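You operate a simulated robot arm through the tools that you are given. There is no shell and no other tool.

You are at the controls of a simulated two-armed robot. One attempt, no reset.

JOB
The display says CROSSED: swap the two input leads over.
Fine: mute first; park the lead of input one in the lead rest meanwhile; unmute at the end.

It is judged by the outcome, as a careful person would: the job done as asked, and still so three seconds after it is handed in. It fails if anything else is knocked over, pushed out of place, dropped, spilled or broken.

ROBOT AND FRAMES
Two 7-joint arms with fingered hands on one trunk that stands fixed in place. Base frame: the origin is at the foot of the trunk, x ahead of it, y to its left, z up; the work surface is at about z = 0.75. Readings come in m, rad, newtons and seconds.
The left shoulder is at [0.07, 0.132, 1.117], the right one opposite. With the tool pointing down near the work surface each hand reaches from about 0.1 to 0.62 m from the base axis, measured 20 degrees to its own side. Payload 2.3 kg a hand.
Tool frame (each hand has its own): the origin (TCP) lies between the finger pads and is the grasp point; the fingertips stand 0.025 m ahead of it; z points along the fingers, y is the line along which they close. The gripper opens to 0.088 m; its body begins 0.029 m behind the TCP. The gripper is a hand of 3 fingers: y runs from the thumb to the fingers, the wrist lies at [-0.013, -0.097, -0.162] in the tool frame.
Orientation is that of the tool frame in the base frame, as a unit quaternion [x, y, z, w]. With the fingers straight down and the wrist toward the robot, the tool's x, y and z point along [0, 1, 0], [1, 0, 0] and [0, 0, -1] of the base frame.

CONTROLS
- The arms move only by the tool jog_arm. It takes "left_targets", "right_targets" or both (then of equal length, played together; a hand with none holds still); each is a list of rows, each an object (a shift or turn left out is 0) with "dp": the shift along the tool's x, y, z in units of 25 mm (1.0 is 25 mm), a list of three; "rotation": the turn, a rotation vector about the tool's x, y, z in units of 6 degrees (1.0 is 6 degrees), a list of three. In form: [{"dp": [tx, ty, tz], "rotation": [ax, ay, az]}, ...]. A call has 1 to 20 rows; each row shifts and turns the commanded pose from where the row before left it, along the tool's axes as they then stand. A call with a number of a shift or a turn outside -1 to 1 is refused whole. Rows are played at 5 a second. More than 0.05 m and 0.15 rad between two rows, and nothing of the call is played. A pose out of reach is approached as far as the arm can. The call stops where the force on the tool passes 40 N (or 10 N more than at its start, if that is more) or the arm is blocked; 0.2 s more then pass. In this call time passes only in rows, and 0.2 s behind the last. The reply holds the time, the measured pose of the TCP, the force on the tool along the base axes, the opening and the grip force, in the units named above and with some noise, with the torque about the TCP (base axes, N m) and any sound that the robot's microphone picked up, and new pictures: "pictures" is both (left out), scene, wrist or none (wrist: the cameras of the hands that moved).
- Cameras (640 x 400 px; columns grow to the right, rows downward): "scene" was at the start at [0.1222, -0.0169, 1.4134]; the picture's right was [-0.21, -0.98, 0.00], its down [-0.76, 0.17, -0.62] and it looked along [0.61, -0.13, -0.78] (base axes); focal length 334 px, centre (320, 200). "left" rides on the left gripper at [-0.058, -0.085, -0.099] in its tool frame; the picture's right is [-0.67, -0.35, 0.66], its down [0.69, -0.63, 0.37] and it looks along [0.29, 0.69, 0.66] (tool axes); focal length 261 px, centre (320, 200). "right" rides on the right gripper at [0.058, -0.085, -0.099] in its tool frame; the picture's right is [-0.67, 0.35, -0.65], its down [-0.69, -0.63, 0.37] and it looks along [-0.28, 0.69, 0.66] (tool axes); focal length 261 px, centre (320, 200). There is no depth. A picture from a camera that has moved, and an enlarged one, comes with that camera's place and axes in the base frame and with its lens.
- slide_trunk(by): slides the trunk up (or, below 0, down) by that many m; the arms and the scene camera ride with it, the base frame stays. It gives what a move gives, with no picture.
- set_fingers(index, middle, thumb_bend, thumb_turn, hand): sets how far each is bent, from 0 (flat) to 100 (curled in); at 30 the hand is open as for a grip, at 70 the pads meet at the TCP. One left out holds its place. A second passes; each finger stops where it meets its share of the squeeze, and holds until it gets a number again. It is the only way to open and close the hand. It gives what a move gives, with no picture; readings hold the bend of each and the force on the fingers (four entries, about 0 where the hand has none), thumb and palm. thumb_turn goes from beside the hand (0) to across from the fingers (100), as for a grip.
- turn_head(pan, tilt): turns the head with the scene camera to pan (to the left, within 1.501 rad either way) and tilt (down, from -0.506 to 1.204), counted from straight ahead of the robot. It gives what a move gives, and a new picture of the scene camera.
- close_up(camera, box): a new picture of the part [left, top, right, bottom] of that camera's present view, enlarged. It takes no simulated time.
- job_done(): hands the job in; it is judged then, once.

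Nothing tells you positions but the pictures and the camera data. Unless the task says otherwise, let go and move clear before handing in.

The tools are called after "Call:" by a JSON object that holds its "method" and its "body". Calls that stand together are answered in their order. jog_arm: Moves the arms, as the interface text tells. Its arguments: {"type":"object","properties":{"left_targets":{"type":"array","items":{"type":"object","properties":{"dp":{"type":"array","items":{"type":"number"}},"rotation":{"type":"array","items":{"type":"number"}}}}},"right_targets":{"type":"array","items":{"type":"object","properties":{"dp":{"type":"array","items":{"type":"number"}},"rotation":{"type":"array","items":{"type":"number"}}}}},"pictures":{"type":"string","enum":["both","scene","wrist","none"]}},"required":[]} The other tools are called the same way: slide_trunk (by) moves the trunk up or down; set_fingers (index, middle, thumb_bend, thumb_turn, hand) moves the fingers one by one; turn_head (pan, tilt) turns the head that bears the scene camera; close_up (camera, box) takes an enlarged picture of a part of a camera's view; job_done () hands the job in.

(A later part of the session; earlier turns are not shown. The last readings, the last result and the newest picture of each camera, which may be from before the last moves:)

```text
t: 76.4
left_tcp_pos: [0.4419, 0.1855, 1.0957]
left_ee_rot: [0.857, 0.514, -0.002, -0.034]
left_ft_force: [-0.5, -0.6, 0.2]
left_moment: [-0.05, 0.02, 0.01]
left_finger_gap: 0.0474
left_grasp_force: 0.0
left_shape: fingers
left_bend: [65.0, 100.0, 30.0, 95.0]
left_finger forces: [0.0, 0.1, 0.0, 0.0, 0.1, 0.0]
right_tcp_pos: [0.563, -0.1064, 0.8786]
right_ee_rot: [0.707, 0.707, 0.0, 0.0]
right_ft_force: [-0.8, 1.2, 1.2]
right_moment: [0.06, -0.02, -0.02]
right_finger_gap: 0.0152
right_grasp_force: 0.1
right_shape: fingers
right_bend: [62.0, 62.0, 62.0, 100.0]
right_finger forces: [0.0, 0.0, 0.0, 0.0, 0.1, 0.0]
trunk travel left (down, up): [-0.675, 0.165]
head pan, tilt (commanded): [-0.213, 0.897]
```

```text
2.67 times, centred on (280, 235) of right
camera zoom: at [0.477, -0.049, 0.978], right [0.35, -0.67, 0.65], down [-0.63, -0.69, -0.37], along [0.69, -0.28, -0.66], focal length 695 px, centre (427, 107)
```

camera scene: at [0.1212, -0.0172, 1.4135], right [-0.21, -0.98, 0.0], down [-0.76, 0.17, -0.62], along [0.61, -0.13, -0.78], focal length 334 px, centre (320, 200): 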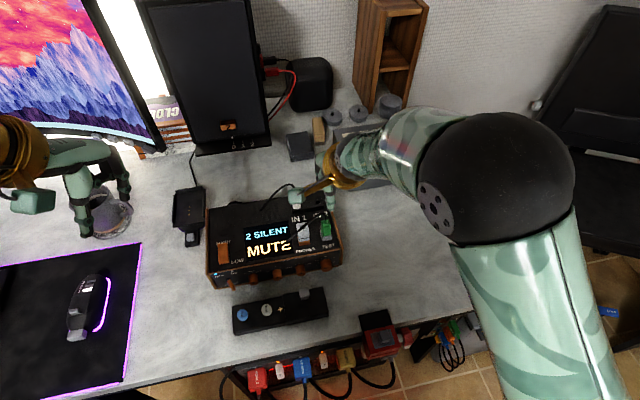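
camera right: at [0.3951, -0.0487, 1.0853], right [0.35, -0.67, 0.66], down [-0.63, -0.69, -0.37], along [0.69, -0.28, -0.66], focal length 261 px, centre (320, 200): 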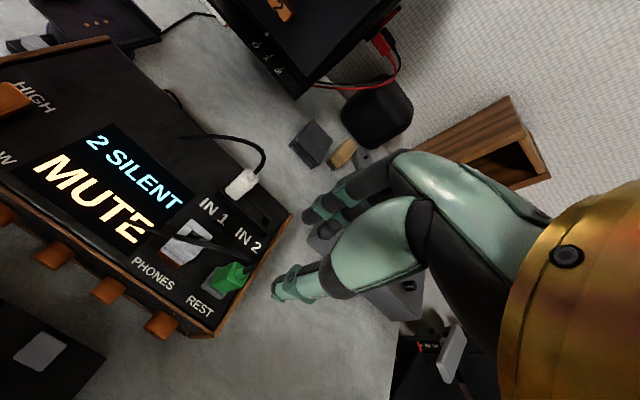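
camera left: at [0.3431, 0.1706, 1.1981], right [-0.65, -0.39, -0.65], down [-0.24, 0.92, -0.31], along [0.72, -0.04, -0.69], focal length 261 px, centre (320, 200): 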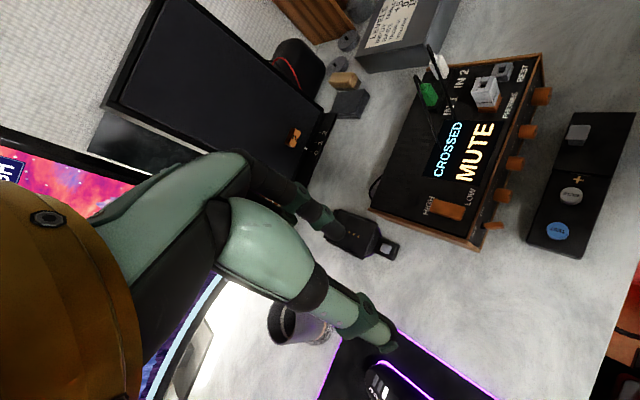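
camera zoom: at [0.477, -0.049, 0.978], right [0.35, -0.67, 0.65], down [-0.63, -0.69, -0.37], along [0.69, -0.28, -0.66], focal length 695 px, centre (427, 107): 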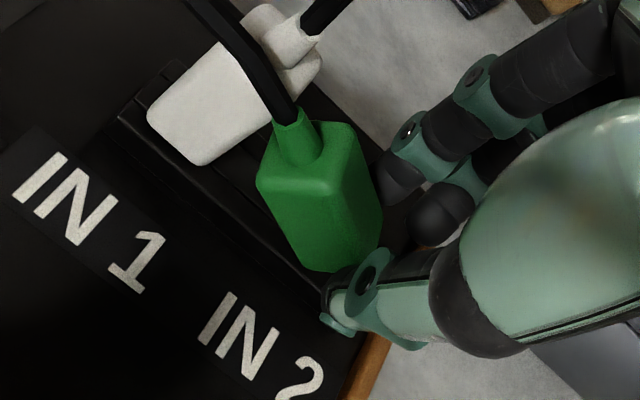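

The green plug lies across the strip between the sockets, its boot leaning on white's side at roughly 30° and its pin end between my open fingers. White is still seated and the display is unchanged. I'll open wider and lift the hand straight up before planning the pick-up.

Call:
{"method": "set_fingers", "body": {"hand": "right", "index": 50, "middle": 50, "thumb_bend": 51}}

Call:
{"method": "jog_arm", "body": {"right_targets": [{"dp": [0, 0, -0.3]}, {"dp": [0, 0, -0.5]}, {"dp": [0, 0, -0.7]}, {"dp": [0, 0, -0.8]}, {"dp": [0, 0, -0.8]}], "pictures": "both"}}

Call:
{"method": "close_up", "body": {"camera": "scene", "box": [285, 175, 345, 220]}}

Call:
{"method": "close_up", "body": {"camera": "left", "box": [400, 50, 480, 110]}}

Call:
{"method": "close_up", "body": {"camera": "right", "box": [150, 190, 330, 325]}}

```text
t: 77.4
left_tcp_pos: [0.4421, 0.1857, 1.0947]
left_ee_rot: [0.858, 0.512, -0.002, -0.033]
left_ft_force: [-0.7, 0.4, -0.4]
left_moment: [-0.01, 0.02, -0.02]
left_finger_gap: 0.0474
left_grasp_force: 0.1
left_shape: fingers
left_bend: [65.0, 100.0, 30.0, 95.0]
left_finger forces: [0.0, 0.1, 0.1, 0.0, 0.1, 0.0]
right_tcp_pos: [0.5637, -0.1067, 0.8778]
right_ee_rot: [0.707, 0.707, 0.001, 0.0]
right_ft_force: [0.4, -0.3, 0.0]
right_moment: [-0.03, 0.01, -0.01]
right_finger_gap: 0.0396
right_grasp_force: 0.1
right_shape: fingers
right_bend: [50.0, 50.0, 51.0, 100.0]
right_finger forces: [0.0, 0.0, 0.0, 0.0, 0.0, 0.1]
trunk travel left (down, up): [-0.675, 0.165]
head pan, tilt (commanded): [-0.213, 0.897]
```

```text
t: 78.6
left_tcp_pos: [0.4411, 0.1848, 1.0956]
left_ee_rot: [0.858, 0.513, -0.001, -0.033]
left_ft_force: [-0.2, -0.1, 0.2]
left_moment: [0.01, 0.02, -0.04]
left_finger_gap: 0.0473
left_grasp_force: 0.1
left_shape: fingers
left_bend: [65.0, 100.0, 30.0, 95.0]
left_finger forces: [0.1, 0.1, 0.1, 0.0, 0.0, 0.1]
right_tcp_pos: [0.562, -0.1076, 0.9566]
right_ee_rot: [0.707, 0.707, 0.0, -0.001]
right_ft_force: [-0.8, 0.8, 0.2]
right_moment: [-0.07, -0.02, -0.01]
right_finger_gap: 0.0399
right_grasp_force: 0.1
right_shape: fingers
right_bend: [50.0, 50.0, 51.0, 100.0]
right_finger forces: [0.1, 0.1, 0.1, 0.1, 0.0, 0.1]
trunk travel left (down, up): [-0.675, 0.165]
head pan, tilt (commanded): [-0.213, 0.897]
camera scene: at [0.1217, -0.0165, 1.4135], right [-0.21, -0.98, 0.0], down [-0.76, 0.17, -0.62], along [0.61, -0.13, -0.78], focal length 334 px, centre (320, 200)
camera right: at [0.4759, -0.0497, 1.056], right [0.35, -0.67, 0.66], down [-0.63, -0.69, -0.37], along [0.69, -0.28, -0.66], focal length 261 px, centre (320, 200)
```

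scene: 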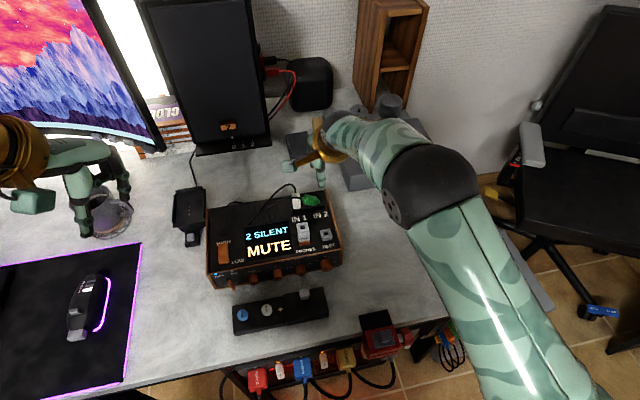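
right: 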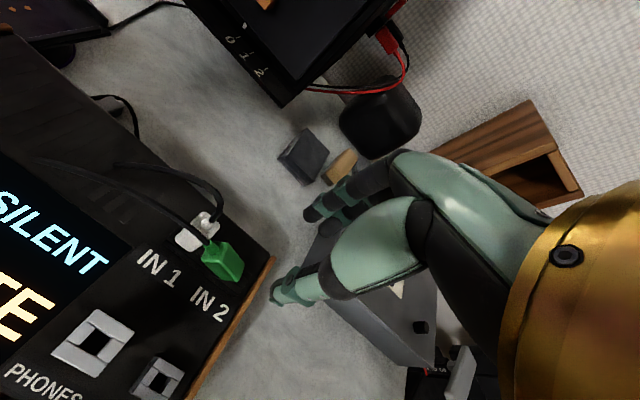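

```text
8.89 times, centred on (315, 198) of scene
camera zoom: at [0.1217, -0.0165, 1.4135], right [-0.21, -0.98, 0.0], down [-0.76, 0.17, -0.62], along [0.61, -0.13, -0.78], focal length 2968 px, centre (364, 222)
```

zoom: 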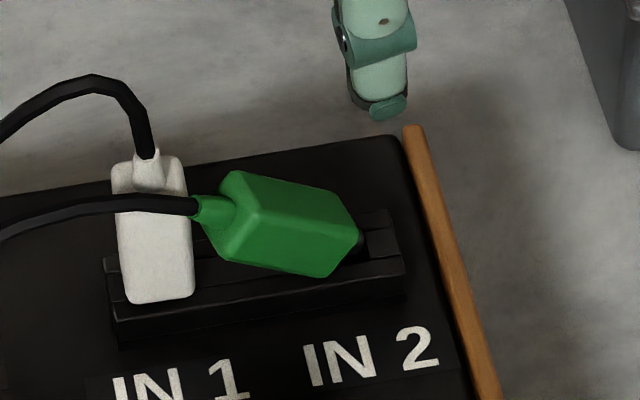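

```text
6.67 times, centred on (440, 80) of left
camera zoom: at [0.3432, 0.1698, 1.1981], right [-0.65, -0.39, -0.65], down [-0.24, 0.92, -0.31], along [0.72, -0.04, -0.69], focal length 1738 px, centre (-480, 1000)
```

zoom: 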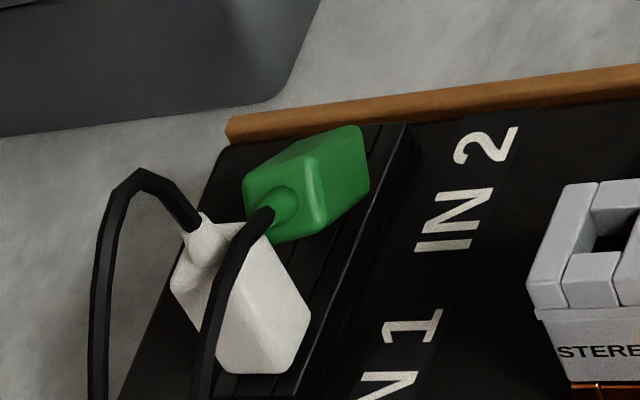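

```text
2.96 times, centred on (240, 258) of right
camera zoom: at [0.4759, -0.0497, 1.056], right [0.35, -0.67, 0.66], down [-0.63, -0.69, -0.37], along [0.69, -0.28, -0.66], focal length 772 px, centre (557, 30)
```

zoom: 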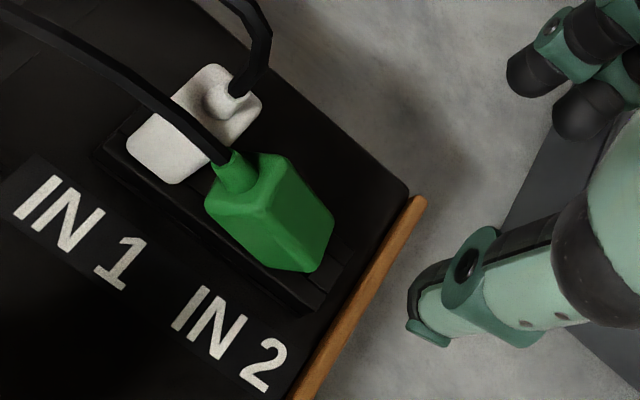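

Green rests on the strip at about 45°, its pin tip still at IN 2's hole and its boot against white. Its front and back faces are still square to my grip. My plan is to pinch it as it lies and roll the hand about the pin tip to stand it up. First I'll test in free air that the arm can roll that far.

Call:
{"method": "jog_arm", "body": {"right_targets": [{"dp": [0, 0, -0.4], "rotation": [0, 0.8, 0]}, {"dp": [0, 0, -0.4], "rotation": [0, 0.8, 0]}, {"rotation": [0, 0.8, 0]}, {"rotation": [0, 0.8, 0]}, {"rotation": [0, 0.8, 0]}, {"rotation": [0, 0.8, 0]}, {"rotation": [0, 0.8, 0]}, {"rotation": [0, 0.8, 0]}, {"rotation": [0, 0.8, 0]}, {"rotation": [0, 0.8, 0]}], "pictures": "scene"}}

```text
t: 80.8
left_tcp_pos: [0.443, 0.185, 1.0955]
left_ee_rot: [0.858, 0.512, -0.001, -0.034]
left_ft_force: [0.3, -0.4, -0.2]
left_moment: [-0.01, -0.01, -0.02]
left_finger_gap: 0.0473
left_grasp_force: 0.1
left_shape: fingers
left_bend: [65.0, 100.0, 30.0, 95.0]
left_finger forces: [0.1, 0.0, 0.0, 0.0, 0.1, 0.0]
right_tcp_pos: [0.5643, -0.1091, 0.9757]
right_ee_rot: [0.646, 0.646, 0.289, -0.288]
right_ft_force: [-0.7, 0.3, 0.0]
right_moment: [0.0, 0.03, 0.01]
right_finger_gap: 0.0399
right_grasp_force: 0.0
right_shape: fingers
right_bend: [50.0, 50.0, 51.0, 100.0]
right_finger forces: [0.0, 0.1, 0.0, 0.1, 0.0, 0.0]
trunk travel left (down, up): [-0.675, 0.165]
head pan, tilt (commanded): [-0.213, 0.897]
camera scene: at [0.1224, -0.0172, 1.4134], right [-0.21, -0.98, 0.0], down [-0.76, 0.17, -0.62], along [0.61, -0.13, -0.78], focal length 334 px, centre (320, 200)
```

scene: 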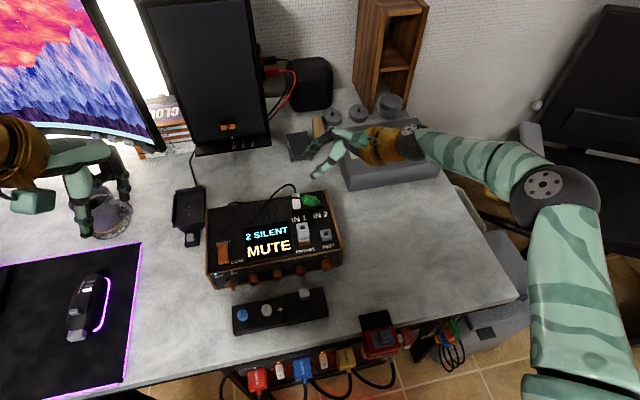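

The arm can roll a full 48° there. While the hand is clear I'll take sharp close-ups of the leaning plug to fix its position.

Call:
{"method": "close_up", "body": {"camera": "scene", "box": [294, 184, 330, 211]}}

Call:
{"method": "close_up", "body": {"camera": "left", "box": [420, 60, 460, 90]}}

Call:
{"method": "close_up", "body": {"camera": "right", "box": [0, 0, 640, 400]}}

```text
14.81 times, centred on (312, 198) of scene
camera zoom: at [0.1224, -0.0172, 1.4134], right [-0.21, -0.98, 0.0], down [-0.76, 0.17, -0.62], along [0.61, -0.13, -0.78], focal length 4946 px, centre (438, 237)
```

zoom: 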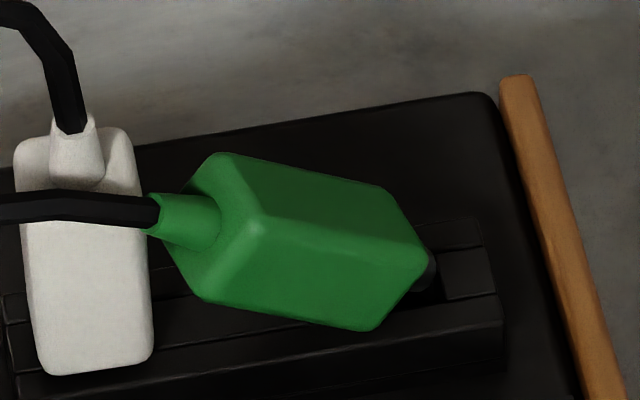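

```text
13.33 times, centred on (440, 75) of left
camera zoom: at [0.3437, 0.1692, 1.198], right [-0.65, -0.39, -0.65], down [-0.24, 0.92, -0.31], along [0.72, -0.04, -0.69], focal length 3475 px, centre (-1280, 1867)
```

zoom: 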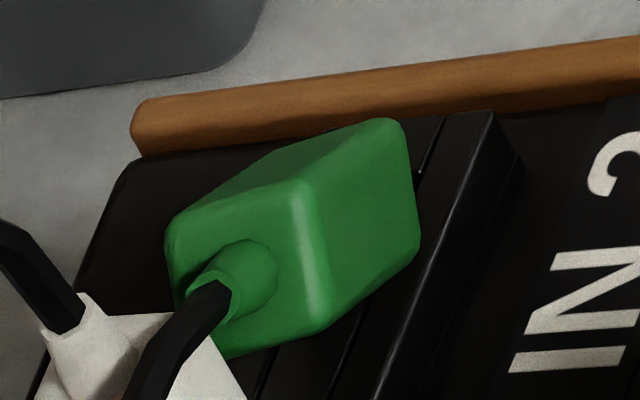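

```text
1.00 times, centred on (320, 200) of right (not enlarged: the box is as wide or as high as the picture)
camera zoom: at [0.4771, -0.1446, 1.0862], right [0.35, -0.94, -0.06], down [-0.63, -0.19, -0.75], along [0.69, 0.3, -0.65], focal length 261 px, centre (320, 200)
```

zoom: 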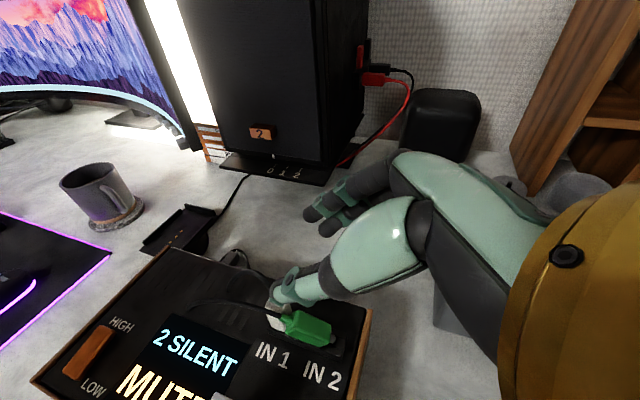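

I have the leaning plug's pose: body centre about [0.560, -0.092, 0.857], tilted roughly 52° from vertical. An index–thumb pinch near its boot end gives the most clearance from white, so I'll roll the hand back upright, higher up. Then I'll find the thumb turn that lines the thumb up with the index.

Call:
{"method": "jog_arm", "body": {"right_targets": [{"rotation": [0, -1, 0]}, {"rotation": [0, -1, 0]}, {"rotation": [0, -1, 0]}, {"rotation": [0, -1, 0]}, {"rotation": [0, -1, 0]}, {"rotation": [0, -1, 0]}, {"rotation": [0, -1, 0]}, {"rotation": [0, -1, 0]}], "pictures": "none"}}

Call:
{"method": "set_fingers", "body": {"hand": "right", "index": 64, "middle": 20, "thumb_bend": 64, "thumb_turn": 100}}

Call:
{"method": "close_up", "body": {"camera": "right", "box": [220, 170, 420, 320]}}

Call:
{"method": "close_up", "body": {"camera": "scene", "box": [270, 120, 370, 195]}}

Call:
{"method": "set_fingers", "body": {"hand": "right", "thumb_turn": 92}}

Call:
{"method": "close_up", "body": {"camera": "right", "box": [220, 170, 420, 320]}}

Call:
{"method": "close_up", "body": {"camera": "scene", "box": [270, 120, 370, 195]}}

```text
t: 82.6
left_tcp_pos: [0.442, 0.1868, 1.0944]
left_ee_rot: [0.858, 0.513, -0.002, -0.032]
left_ft_force: [0.4, 1.1, 0.8]
left_moment: [0.01, -0.02, -0.04]
left_finger_gap: 0.0472
left_grasp_force: 0.0
left_shape: fingers
left_bend: [65.0, 100.0, 30.0, 95.0]
left_finger forces: [0.0, 0.1, 0.0, 0.0, 0.0, 0.1]
right_tcp_pos: [0.5642, -0.1079, 0.9764]
right_ee_rot: [0.707, 0.707, -0.001, 0.0]
right_ft_force: [0.3, 0.4, 0.7]
right_moment: [0.01, -0.01, 0.0]
right_finger_gap: 0.0401
right_grasp_force: 0.1
right_shape: fingers
right_bend: [50.0, 50.0, 51.0, 100.0]
right_finger forces: [0.1, 0.1, 0.0, 0.1, 0.0, 0.0]
trunk travel left (down, up): [-0.675, 0.165]
head pan, tilt (commanded): [-0.213, 0.897]
```

```text
t: 83.6
left_tcp_pos: [0.4406, 0.1856, 1.0945]
left_ee_rot: [0.858, 0.513, -0.002, -0.034]
left_ft_force: [-0.1, 0.1, -0.4]
left_moment: [0.01, 0.0, 0.02]
left_finger_gap: 0.0474
left_grasp_force: 0.1
left_shape: fingers
left_bend: [65.0, 100.0, 30.0, 95.0]
left_finger forces: [0.0, 0.1, 0.1, 0.0, 0.0, 0.1]
right_tcp_pos: [0.5642, -0.1091, 0.9761]
right_ee_rot: [0.707, 0.707, 0.0, 0.0]
right_ft_force: [0.1, -0.4, 0.8]
right_moment: [-0.01, -0.02, -0.01]
right_finger_gap: 0.012
right_grasp_force: 0.1
right_shape: fingers
right_bend: [64.0, 20.0, 64.0, 100.0]
right_finger forces: [0.1, 0.0, 0.0, 0.0, 0.1, 0.0]
trunk travel left (down, up): [-0.675, 0.165]
head pan, tilt (commanded): [-0.213, 0.897]
```

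```text
2.67 times, centred on (320, 245) of right
camera zoom: at [0.4775, -0.0501, 1.0757], right [0.35, -0.67, 0.66], down [-0.63, -0.69, -0.37], along [0.69, -0.28, -0.66], focal length 695 px, centre (320, 80)
```

zoom: 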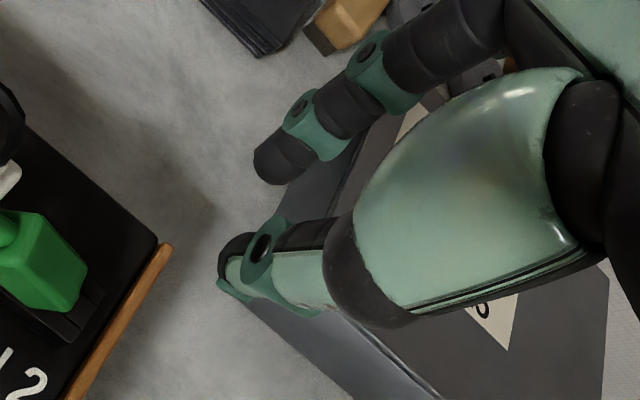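

```text
5.33 times, centred on (320, 158) of scene
camera zoom: at [0.1223, -0.0166, 1.4134], right [-0.21, -0.98, 0.0], down [-0.76, 0.17, -0.62], along [0.61, -0.13, -0.78], focal length 1781 px, centre (320, 427)
```

zoom: 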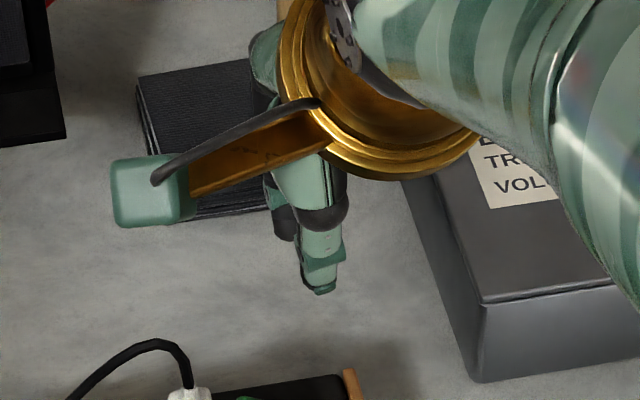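

```text
t: 84.6
left_tcp_pos: [0.4416, 0.1852, 1.0958]
left_ee_rot: [0.858, 0.513, -0.002, -0.034]
left_ft_force: [0.0, -0.7, -0.4]
left_moment: [-0.01, -0.03, 0.03]
left_finger_gap: 0.0477
left_grasp_force: 0.1
left_shape: fingers
left_bend: [65.0, 100.0, 30.0, 95.0]
left_finger forces: [0.0, 0.0, 0.0, 0.0, 0.1, 0.0]
right_tcp_pos: [0.563, -0.1081, 0.9758]
right_ee_rot: [0.707, 0.707, 0.0, 0.0]
right_ft_force: [0.2, 0.2, -0.2]
right_moment: [0.01, -0.01, -0.02]
right_finger_gap: 0.0121
right_grasp_force: 0.2
right_shape: fingers
right_bend: [64.0, 20.0, 64.0, 94.0]
right_finger forces: [0.0, 0.1, 0.1, 0.0, 0.0, 0.0]
trunk travel left (down, up): [-0.675, 0.165]
head pan, tilt (commanded): [-0.213, 0.897]
```

```text
2.67 times, centred on (320, 245) of right
camera zoom: at [0.4774, -0.0501, 1.0757], right [0.35, -0.67, 0.66], down [-0.63, -0.69, -0.37], along [0.69, -0.28, -0.66], focal length 695 px, centre (320, 80)
```

zoom: 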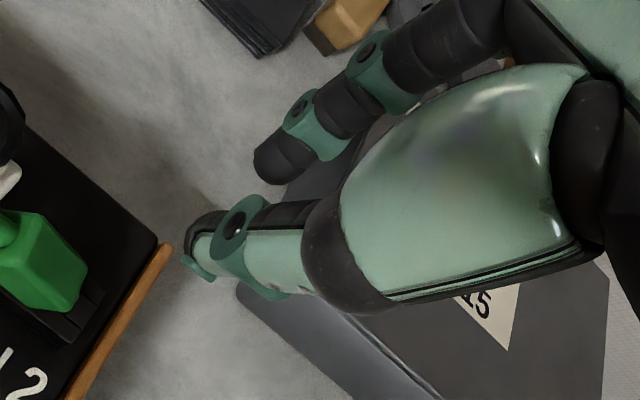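

```text
5.33 times, centred on (320, 158) of scene
camera zoom: at [0.1223, -0.0166, 1.4134], right [-0.21, -0.98, 0.0], down [-0.76, 0.17, -0.62], along [0.61, -0.13, -0.78], focal length 1781 px, centre (320, 427)
```

zoom: 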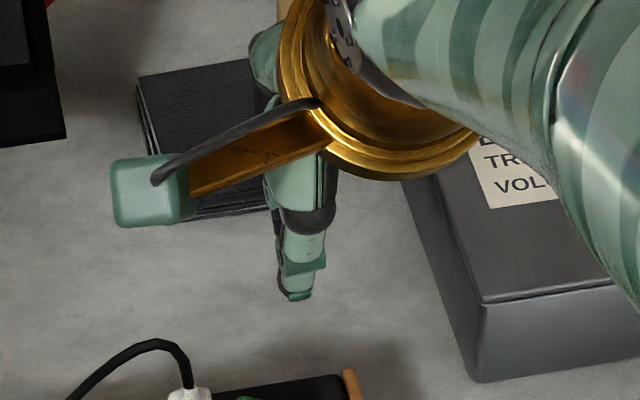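

The thumb moves about 10 mm for that turn, so around 98 it should face the index directly. I'll open the pinch, keep the middle finger back, and come down beside the leaning plug in stages.

Call:
{"method": "set_fingers", "body": {"hand": "right", "index": 50, "middle": 20, "thumb_bend": 51, "thumb_turn": 98}}

Call:
{"method": "jog_arm", "body": {"right_targets": [{"dp": [0.27, -0.06, 0.6]}, {"dp": [0.27, -0.06, 0.6]}, {"dp": [0, 0, 0.6]}], "pictures": "none"}}

Call:
{"method": "close_up", "body": {"camera": "scene", "box": [290, 165, 350, 215]}}

Call:
{"method": "close_up", "body": {"camera": "left", "box": [400, 30, 480, 90]}}

Call:
{"method": "close_up", "body": {"camera": "right", "box": [200, 180, 360, 300]}}

```text
t: 85.6
left_tcp_pos: [0.4421, 0.1858, 1.0958]
left_ee_rot: [0.858, 0.513, -0.002, -0.033]
left_ft_force: [0.1, 0.2, 0.4]
left_moment: [0.02, 0.03, -0.01]
left_finger_gap: 0.0471
left_grasp_force: 0.1
left_shape: fingers
left_bend: [65.0, 100.0, 30.0, 95.0]
left_finger forces: [0.1, 0.0, 0.0, 0.1, 0.0, 0.0]
right_tcp_pos: [0.5642, -0.1064, 0.9766]
right_ee_rot: [0.708, 0.706, -0.001, 0.0]
right_ft_force: [0.0, -0.5, 0.6]
right_moment: [0.0, 0.01, -0.01]
right_finger_gap: 0.04
right_grasp_force: 0.0
right_shape: fingers
right_bend: [50.0, 20.0, 51.0, 98.0]
right_finger forces: [0.1, 0.0, 0.0, 0.1, 0.0, 0.1]
trunk travel left (down, up): [-0.675, 0.165]
head pan, tilt (commanded): [-0.213, 0.897]
```

```text
t: 86.4
left_tcp_pos: [0.4417, 0.1854, 1.0957]
left_ee_rot: [0.857, 0.514, -0.002, -0.033]
left_ft_force: [-0.5, -0.2, 0.7]
left_moment: [0.03, -0.01, 0.01]
left_finger_gap: 0.0475
left_grasp_force: 0.2
left_shape: fingers
left_bend: [65.0, 100.0, 30.0, 95.0]
left_finger forces: [0.0, 0.1, 0.1, 0.0, 0.1, 0.1]
right_tcp_pos: [0.5605, -0.0951, 0.9323]
right_ee_rot: [0.707, 0.707, 0.0, -0.001]
right_ft_force: [-0.4, -0.5, -0.1]
right_moment: [-0.01, 0.0, 0.01]
right_finger_gap: 0.0399
right_grasp_force: 0.1
right_shape: fingers
right_bend: [50.0, 20.0, 51.0, 98.0]
right_finger forces: [0.0, 0.0, 0.1, 0.0, 0.0, 0.1]
trunk travel left (down, up): [-0.675, 0.165]
head pan, tilt (commanded): [-0.213, 0.897]
```

```text
8.00 times, centred on (320, 190) of scene
camera zoom: at [0.1226, -0.0168, 1.4134], right [-0.21, -0.98, 0.0], down [-0.76, 0.17, -0.62], along [0.61, -0.13, -0.78], focal length 2671 px, centre (320, 280)
```

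zoom: 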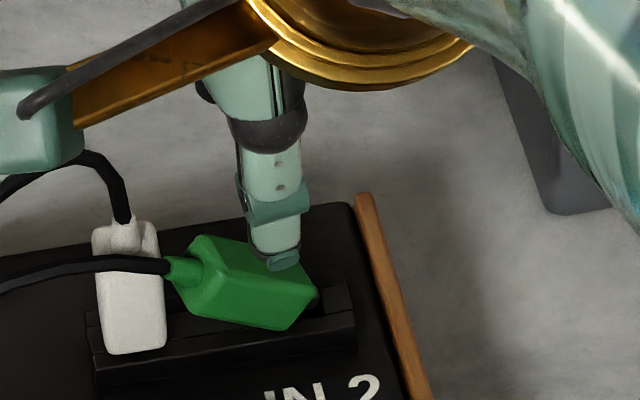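

```text
6.67 times, centred on (440, 60) of left
camera zoom: at [0.3439, 0.1695, 1.1979], right [-0.65, -0.39, -0.65], down [-0.24, 0.92, -0.31], along [0.72, -0.04, -0.69], focal length 1738 px, centre (-480, 1133)
```

zoom: 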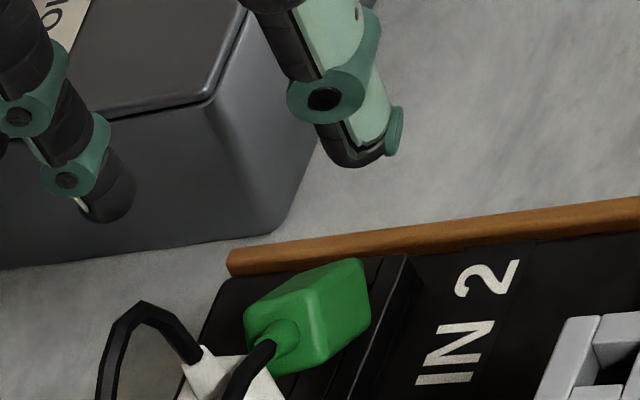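

```text
3.33 times, centred on (280, 240) of right
camera zoom: at [0.4741, -0.0375, 1.0314], right [0.35, -0.67, 0.65], down [-0.63, -0.69, -0.37], along [0.69, -0.28, -0.66], focal length 869 px, centre (453, 67)
```

zoom: 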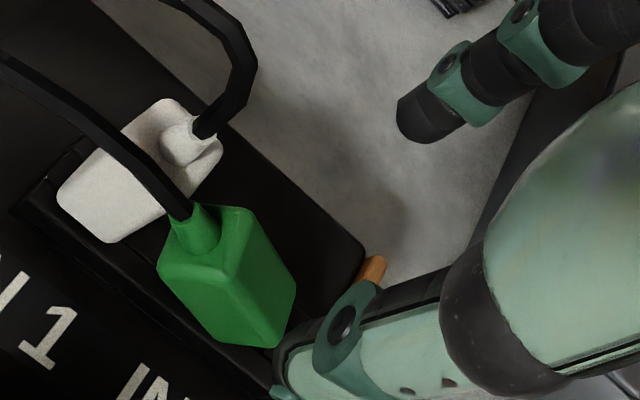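

The index and thumb come down either side of the plug with clear space from white. I trim the thumb slightly toward the index and continue down.

Call:
{"method": "set_fingers", "body": {"hand": "right", "thumb_turn": 96}}

Call:
{"method": "jog_arm", "body": {"right_targets": [{"dp": [0.04, 0, 0.6]}, {"dp": [0, 0, 0.6]}], "pictures": "none"}}

Call:
{"method": "close_up", "body": {"camera": "scene", "box": [290, 170, 350, 220]}}

Call:
{"method": "close_up", "body": {"camera": "left", "box": [400, 40, 480, 100]}}

Call:
{"method": "close_up", "body": {"camera": "right", "box": [200, 170, 360, 290]}}

```text
t: 87.4
left_tcp_pos: [0.4416, 0.1857, 1.0943]
left_ee_rot: [0.858, 0.513, -0.002, -0.033]
left_ft_force: [0.6, 0.4, -0.3]
left_moment: [-0.01, 0.0, 0.0]
left_finger_gap: 0.0474
left_grasp_force: 0.2
left_shape: fingers
left_bend: [65.0, 100.0, 30.0, 95.0]
left_finger forces: [0.0, 0.0, 0.0, 0.0, 0.1, 0.0]
right_tcp_pos: [0.5604, -0.0948, 0.9319]
right_ee_rot: [0.707, 0.707, 0.0, 0.0]
right_ft_force: [1.1, 0.7, -0.3]
right_moment: [0.02, -0.03, 0.0]
right_finger_gap: 0.0402
right_grasp_force: 0.1
right_shape: fingers
right_bend: [50.0, 20.0, 51.0, 96.0]
right_finger forces: [0.0, 0.0, 0.0, 0.0, 0.0, 0.1]
trunk travel left (down, up): [-0.675, 0.165]
head pan, tilt (commanded): [-0.213, 0.897]
```

```text
t: 88.0
left_tcp_pos: [0.4426, 0.1852, 1.0941]
left_ee_rot: [0.858, 0.513, -0.003, -0.034]
left_ft_force: [-0.4, 0.5, 0.4]
left_moment: [-0.01, -0.02, 0.02]
left_finger_gap: 0.0473
left_grasp_force: 0.0
left_shape: fingers
left_bend: [65.0, 100.0, 30.0, 95.0]
left_finger forces: [0.0, 0.1, 0.0, 0.0, 0.0, 0.0]
right_tcp_pos: [0.5606, -0.0928, 0.9024]
right_ee_rot: [0.707, 0.707, 0.0, 0.0]
right_ft_force: [0.2, 0.3, -0.6]
right_moment: [-0.02, 0.01, 0.0]
right_finger_gap: 0.0404
right_grasp_force: 0.1
right_shape: fingers
right_bend: [50.0, 20.0, 51.0, 96.0]
right_finger forces: [0.0, 0.0, 0.1, 0.0, 0.0, 0.1]
trunk travel left (down, up): [-0.675, 0.165]
head pan, tilt (commanded): [-0.213, 0.897]
```

```text
8.00 times, centred on (320, 195) of scene
camera zoom: at [0.1227, -0.0167, 1.4134], right [-0.21, -0.98, 0.0], down [-0.76, 0.17, -0.62], along [0.61, -0.13, -0.78], focal length 2671 px, centre (320, 240)
```

zoom: 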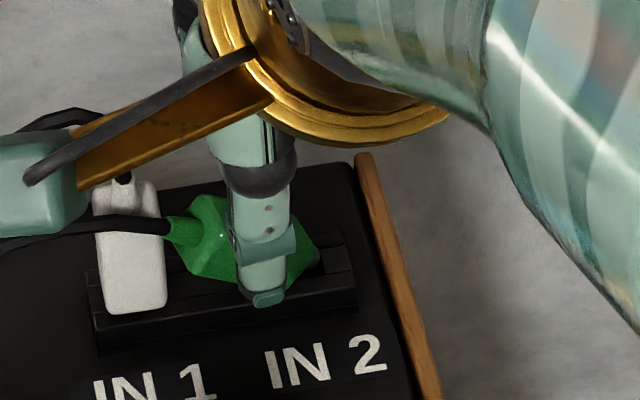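

```text
6.67 times, centred on (440, 70) of left
camera zoom: at [0.344, 0.1696, 1.1978], right [-0.65, -0.39, -0.65], down [-0.24, 0.92, -0.31], along [0.72, -0.04, -0.69], focal length 1738 px, centre (-480, 1067)
```

zoom: 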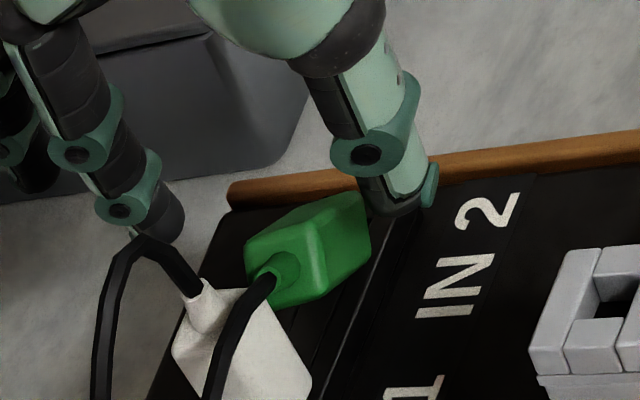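

```text
3.33 times, centred on (280, 230) of right
camera zoom: at [0.4748, -0.036, 1.0009], right [0.35, -0.67, 0.65], down [-0.63, -0.69, -0.37], along [0.69, -0.28, -0.66], focal length 869 px, centre (453, 100)
```

zoom: 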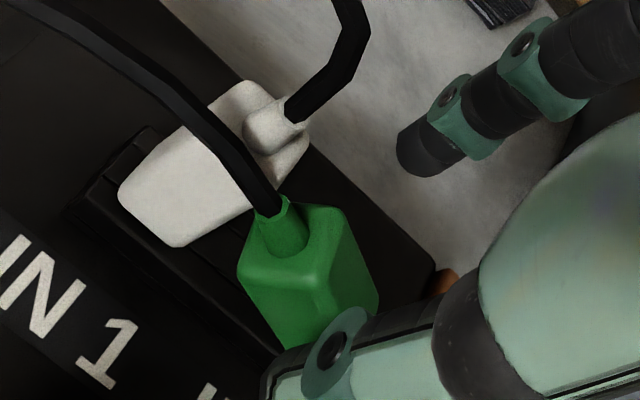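

The thumb sits a few millimetres right of the ideal pinch point. I shift 2 mm left and descend the rest of the way in two steps.

Call:
{"method": "jog_arm", "body": {"right_targets": [{"dp": [0.08, 0, 0.3]}, {"dp": [0, 0, 0.3]}], "pictures": "none"}}

Call:
{"method": "jog_arm", "body": {"right_targets": [{"dp": [0, 0, 0.25]}, {"dp": [0, 0, 0.22]}], "pictures": "none"}}

Call:
{"method": "close_up", "body": {"camera": "scene", "box": [290, 175, 340, 217]}}

Call:
{"method": "close_up", "body": {"camera": "left", "box": [405, 45, 469, 93]}}

Call:
{"method": "close_up", "body": {"camera": "right", "box": [220, 160, 380, 280]}}

```text
t: 88.6
left_tcp_pos: [0.4416, 0.1848, 1.0946]
left_ee_rot: [0.858, 0.513, -0.002, -0.034]
left_ft_force: [0.9, 0.0, 0.1]
left_moment: [-0.01, 0.0, -0.04]
left_finger_gap: 0.047
left_grasp_force: 0.1
left_shape: fingers
left_bend: [65.0, 100.0, 30.0, 95.0]
left_finger forces: [0.0, 0.1, 0.1, 0.0, 0.0, 0.0]
right_tcp_pos: [0.5615, -0.0918, 0.8857]
right_ee_rot: [0.706, 0.708, 0.001, -0.001]
right_ft_force: [-0.3, 0.9, 0.4]
right_moment: [-0.02, 0.0, -0.03]
right_finger_gap: 0.0404
right_grasp_force: 0.0
right_shape: fingers
right_bend: [50.0, 20.0, 51.0, 96.0]
right_finger forces: [0.0, 0.1, 0.1, 0.0, 0.0, 0.1]
trunk travel left (down, up): [-0.675, 0.165]
head pan, tilt (commanded): [-0.213, 0.897]
```

```text
t: 89.2
left_tcp_pos: [0.441, 0.1862, 1.0963]
left_ee_rot: [0.858, 0.513, -0.001, -0.033]
left_ft_force: [0.3, -0.3, -0.6]
left_moment: [0.04, 0.04, 0.01]
left_finger_gap: 0.0471
left_grasp_force: 0.0
left_shape: fingers
left_bend: [65.0, 100.0, 30.0, 95.0]
left_finger forces: [0.1, 0.0, 0.0, 0.0, 0.0, 0.0]
right_tcp_pos: [0.5605, -0.0914, 0.8738]
right_ee_rot: [0.707, 0.707, 0.0, 0.0]
right_ft_force: [-0.2, -0.1, 0.1]
right_moment: [-0.04, 0.0, -0.04]
right_finger_gap: 0.04
right_grasp_force: 0.1
right_shape: fingers
right_bend: [50.0, 20.0, 51.0, 96.0]
right_finger forces: [0.1, 0.0, 0.0, 0.1, 0.0, 0.0]
trunk travel left (down, up): [-0.675, 0.165]
head pan, tilt (commanded): [-0.213, 0.897]
```

```text
9.52 times, centred on (315, 196) of scene
camera zoom: at [0.1224, -0.0166, 1.4134], right [-0.21, -0.98, 0.0], down [-0.76, 0.17, -0.62], along [0.61, -0.13, -0.78], focal length 3180 px, centre (368, 238)
```

zoom: 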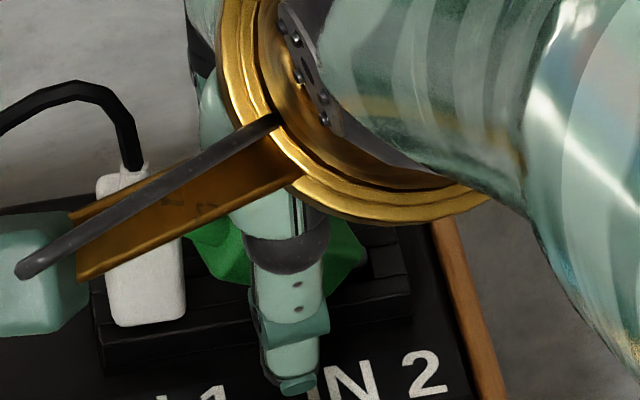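

```text
8.33 times, centred on (437, 69) of left
camera zoom: at [0.3437, 0.1697, 1.1979], right [-0.65, -0.39, -0.65], down [-0.24, 0.92, -0.31], along [0.72, -0.04, -0.69], focal length 2172 px, centre (-655, 1292)
```

zoom: 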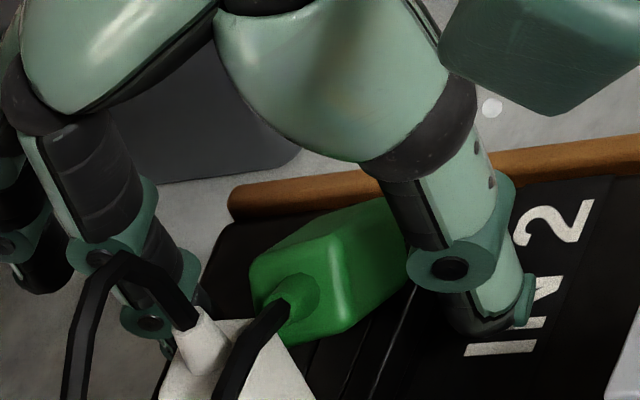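

```text
3.33 times, centred on (300, 220) of right
camera zoom: at [0.4742, -0.0337, 0.9742], right [0.35, -0.67, 0.66], down [-0.63, -0.69, -0.37], along [0.69, -0.28, -0.66], focal length 869 px, centre (387, 133)
```

zoom: 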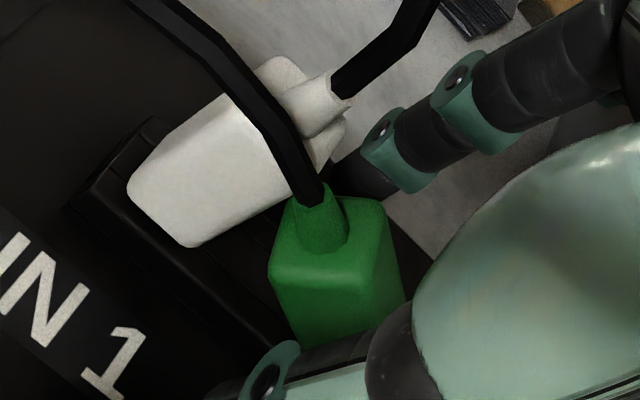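

Both fingers straddle the plug now with no contact forces. I close the index and thumb gently.

Call:
{"method": "set_fingers", "body": {"hand": "right", "index": 61, "thumb_bend": 61}}

Call:
{"method": "close_up", "body": {"camera": "right", "box": [220, 160, 380, 280]}}

Call:
{"method": "close_up", "body": {"camera": "left", "box": [405, 45, 469, 93]}}

```text
t: 90.2
left_tcp_pos: [0.4417, 0.1847, 1.0938]
left_ee_rot: [0.858, 0.513, -0.002, -0.034]
left_ft_force: [0.3, 0.0, 0.2]
left_moment: [-0.01, -0.01, -0.01]
left_finger_gap: 0.0474
left_grasp_force: 0.0
left_shape: fingers
left_bend: [65.0, 100.0, 30.0, 95.0]
left_finger forces: [0.1, 0.2, 0.0, 0.0, 0.0, 0.0]
right_tcp_pos: [0.5601, -0.0911, 0.8753]
right_ee_rot: [0.707, 0.707, 0.0, 0.0]
right_ft_force: [0.3, 0.6, -0.3]
right_moment: [0.02, -0.01, -0.01]
right_finger_gap: 0.0183
right_grasp_force: 0.1
right_shape: fingers
right_bend: [61.0, 20.0, 61.0, 97.0]
right_finger forces: [0.0, 0.0, 0.1, 0.0, 0.1, 0.0]
trunk travel left (down, up): [-0.675, 0.165]
head pan, tilt (commanded): [-0.213, 0.897]
```

```text
3.33 times, centred on (300, 220) of right
camera zoom: at [0.474, -0.0336, 0.9744], right [0.35, -0.67, 0.66], down [-0.63, -0.69, -0.37], along [0.69, -0.28, -0.66], focal length 869 px, centre (387, 133)
```

zoom: 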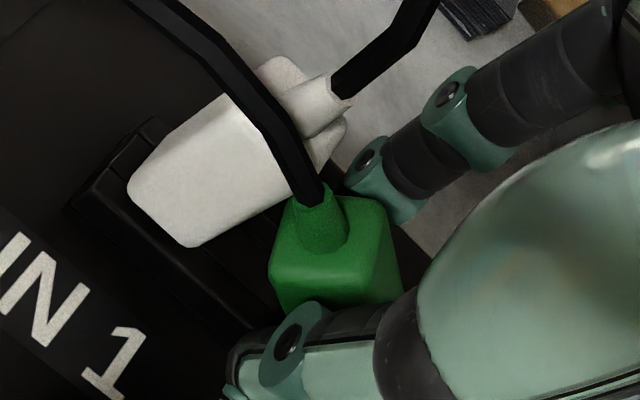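

```text
8.33 times, centred on (437, 69) of left
camera zoom: at [0.3436, 0.1697, 1.1979], right [-0.65, -0.39, -0.65], down [-0.24, 0.92, -0.31], along [0.72, -0.04, -0.69], focal length 2172 px, centre (-655, 1292)
```

zoom: 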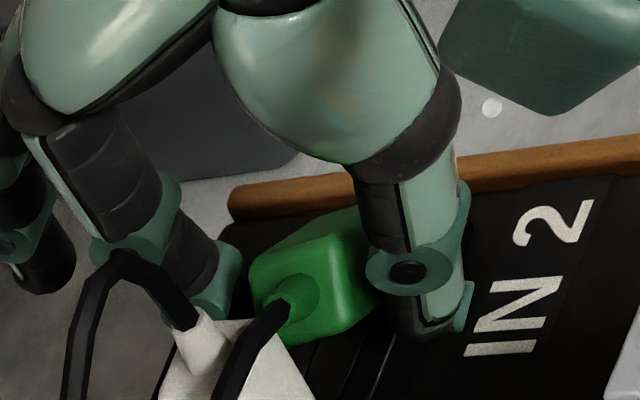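

Still just short of contact, and well placed. I close further.

Call:
{"method": "set_fingers", "body": {"hand": "right", "index": 67, "thumb_bend": 67}}

Call:
{"method": "close_up", "body": {"camera": "right", "box": [220, 160, 380, 280]}}

Call:
{"method": "close_up", "body": {"camera": "left", "box": [405, 45, 469, 93]}}

Call:
{"method": "close_up", "body": {"camera": "scene", "box": [290, 175, 340, 217]}}

```text
t: 91.2
left_tcp_pos: [0.4419, 0.1866, 1.0945]
left_ee_rot: [0.858, 0.513, -0.002, -0.034]
left_ft_force: [0.7, 0.0, 0.6]
left_moment: [-0.02, -0.01, -0.03]
left_finger_gap: 0.0473
left_grasp_force: 0.0
left_shape: fingers
left_bend: [65.0, 100.0, 30.0, 95.0]
left_finger forces: [0.1, 0.1, 0.0, 0.0, 0.0, 0.0]
right_tcp_pos: [0.5606, -0.0908, 0.8746]
right_ee_rot: [0.707, 0.707, -0.001, 0.0]
right_ft_force: [-0.6, -0.2, -0.2]
right_moment: [-0.02, 0.03, 0.02]
right_finger_gap: 0.0116
right_grasp_force: 2.0
right_shape: fingers
right_bend: [64.0, 20.0, 64.0, 98.0]
right_finger forces: [2.1, 0.0, 0.0, 0.0, 2.0, 0.1]
trunk travel left (down, up): [-0.675, 0.165]
head pan, tilt (commanded): [-0.213, 0.897]
```

```text
3.33 times, centred on (300, 220) of right
camera zoom: at [0.4741, -0.0336, 0.9744], right [0.35, -0.67, 0.66], down [-0.63, -0.69, -0.37], along [0.69, -0.28, -0.66], focal length 869 px, centre (387, 133)
```

zoom: 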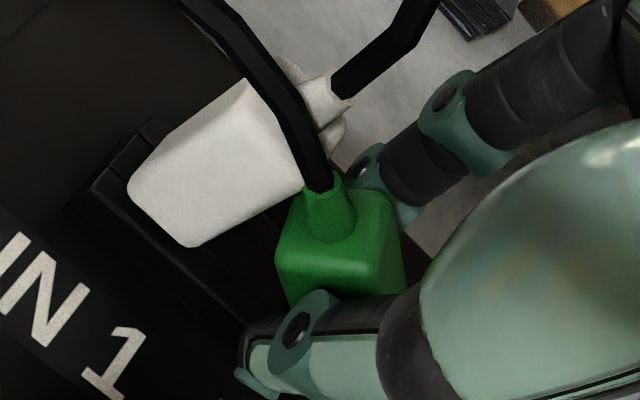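

```text
8.33 times, centred on (437, 69) of left
camera zoom: at [0.3436, 0.1697, 1.1979], right [-0.65, -0.39, -0.65], down [-0.24, 0.92, -0.31], along [0.72, -0.04, -0.69], focal length 2172 px, centre (-655, 1292)
```

zoom: 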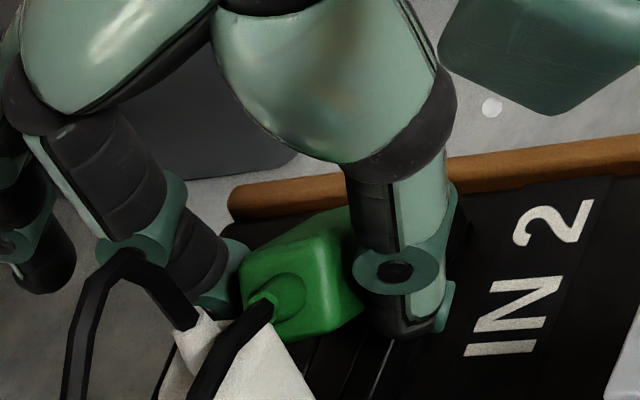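

```text
9.52 times, centred on (315, 196) of scene
camera zoom: at [0.1223, -0.0166, 1.4134], right [-0.21, -0.98, 0.0], down [-0.76, 0.17, -0.62], along [0.61, -0.13, -0.78], focal length 3180 px, centre (368, 238)
```

zoom: 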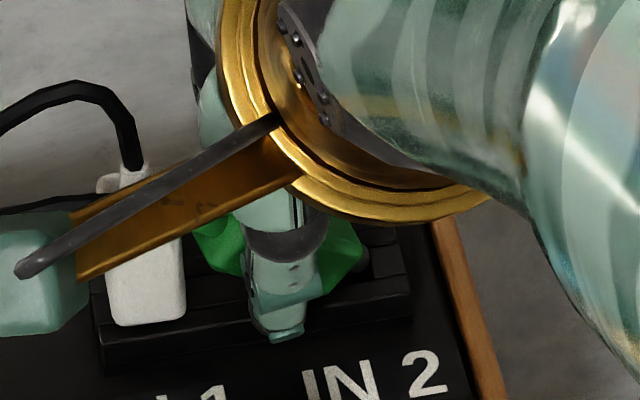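

Index and thumb hold the plug evenly at 2 N. I firm up the pinch, then lift slowly.

Call:
{"method": "set_fingers", "body": {"hand": "right", "index": 72, "thumb_bend": 72}}

Call:
{"method": "jog_arm", "body": {"right_targets": [{"dp": [-0.1, 0, -0.2]}, {"dp": [-0.1, 0, -0.3]}, {"dp": [0, 0, -0.4]}], "pictures": "none"}}

Call:
{"method": "close_up", "body": {"camera": "right", "box": [220, 160, 380, 280]}}

Call:
{"method": "close_up", "body": {"camera": "left", "box": [400, 40, 480, 100]}}

Call:
{"method": "close_up", "body": {"camera": "scene", "box": [280, 170, 350, 222]}}

```text
t: 92.2
left_tcp_pos: [0.4419, 0.1861, 1.0943]
left_ee_rot: [0.858, 0.513, -0.001, -0.032]
left_ft_force: [-1.1, 0.9, 0.9]
left_moment: [-0.04, 0.03, 0.0]
left_finger_gap: 0.0474
left_grasp_force: 0.1
left_shape: fingers
left_bend: [65.0, 100.0, 30.0, 95.0]
left_finger forces: [0.0, 0.0, 0.0, 0.1, 0.1, 0.0]
right_tcp_pos: [0.5617, -0.0918, 0.8746]
right_ee_rot: [0.707, 0.707, 0.0, 0.0]
right_ft_force: [0.2, -0.5, 0.1]
right_moment: [-0.03, -0.01, 0.02]
right_finger_gap: 0.01
right_grasp_force: 6.1
right_shape: fingers
right_bend: [62.0, 20.0, 65.0, 98.0]
right_finger forces: [6.6, 0.0, 0.0, 0.1, 6.5, 0.0]
trunk travel left (down, up): [-0.675, 0.165]
head pan, tilt (commanded): [-0.213, 0.897]
```

```text
t: 93.0
left_tcp_pos: [0.4419, 0.1866, 1.0944]
left_ee_rot: [0.857, 0.514, -0.003, -0.034]
left_ft_force: [0.0, 0.1, 0.3]
left_moment: [-0.01, -0.03, 0.0]
left_finger_gap: 0.0472
left_grasp_force: 0.0
left_shape: fingers
left_bend: [65.0, 100.0, 30.0, 95.0]
left_finger forces: [0.1, 0.1, 0.1, 0.1, 0.1, 0.0]
right_tcp_pos: [0.5605, -0.0972, 0.8967]
right_ee_rot: [0.707, 0.707, 0.0, -0.002]
right_ft_force: [0.6, -0.5, 0.3]
right_moment: [0.0, -0.01, 0.0]
right_finger_gap: 0.01
right_grasp_force: 6.2
right_shape: fingers
right_bend: [62.0, 20.0, 65.0, 98.0]
right_finger forces: [6.5, 0.0, 0.0, 0.0, 6.5, 0.0]
trunk travel left (down, up): [-0.675, 0.165]
head pan, tilt (commanded): [-0.213, 0.897]
```

```text
3.33 times, centred on (300, 220) of right
camera zoom: at [0.4746, -0.039, 0.9972], right [0.35, -0.67, 0.66], down [-0.63, -0.69, -0.37], along [0.69, -0.28, -0.66], focal length 869 px, centre (387, 133)
```

zoom: 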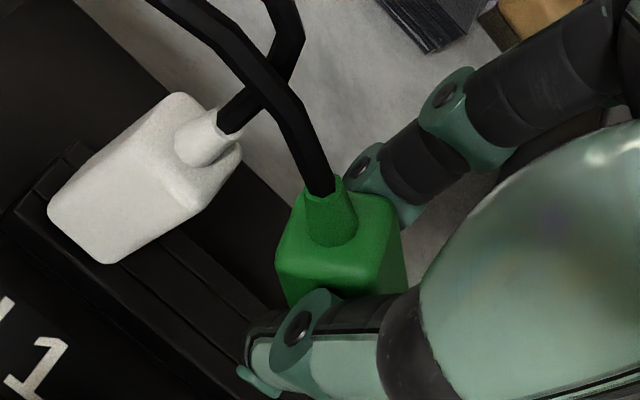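

```text
6.67 times, centred on (440, 70) of left
camera zoom: at [0.3435, 0.1698, 1.198], right [-0.65, -0.39, -0.65], down [-0.24, 0.92, -0.31], along [0.72, -0.04, -0.69], focal length 1738 px, centre (-480, 1067)
```

zoom: 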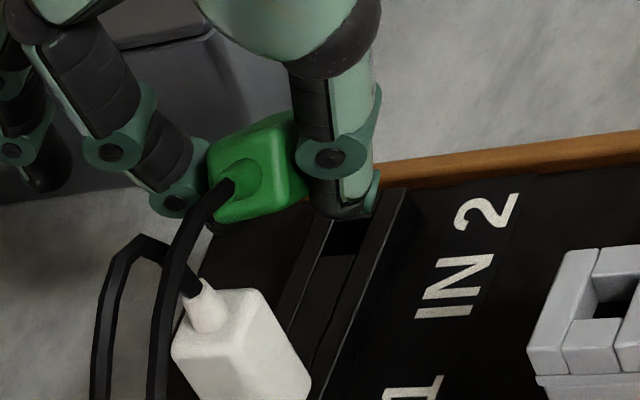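

```text
7.69 times, centred on (315, 196) of scene
camera zoom: at [0.1221, -0.0165, 1.4135], right [-0.21, -0.98, 0.0], down [-0.76, 0.17, -0.62], along [0.61, -0.13, -0.78], focal length 2568 px, centre (358, 231)
```

zoom: 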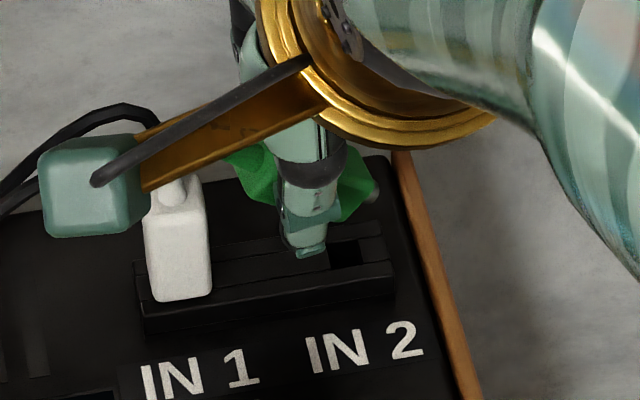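

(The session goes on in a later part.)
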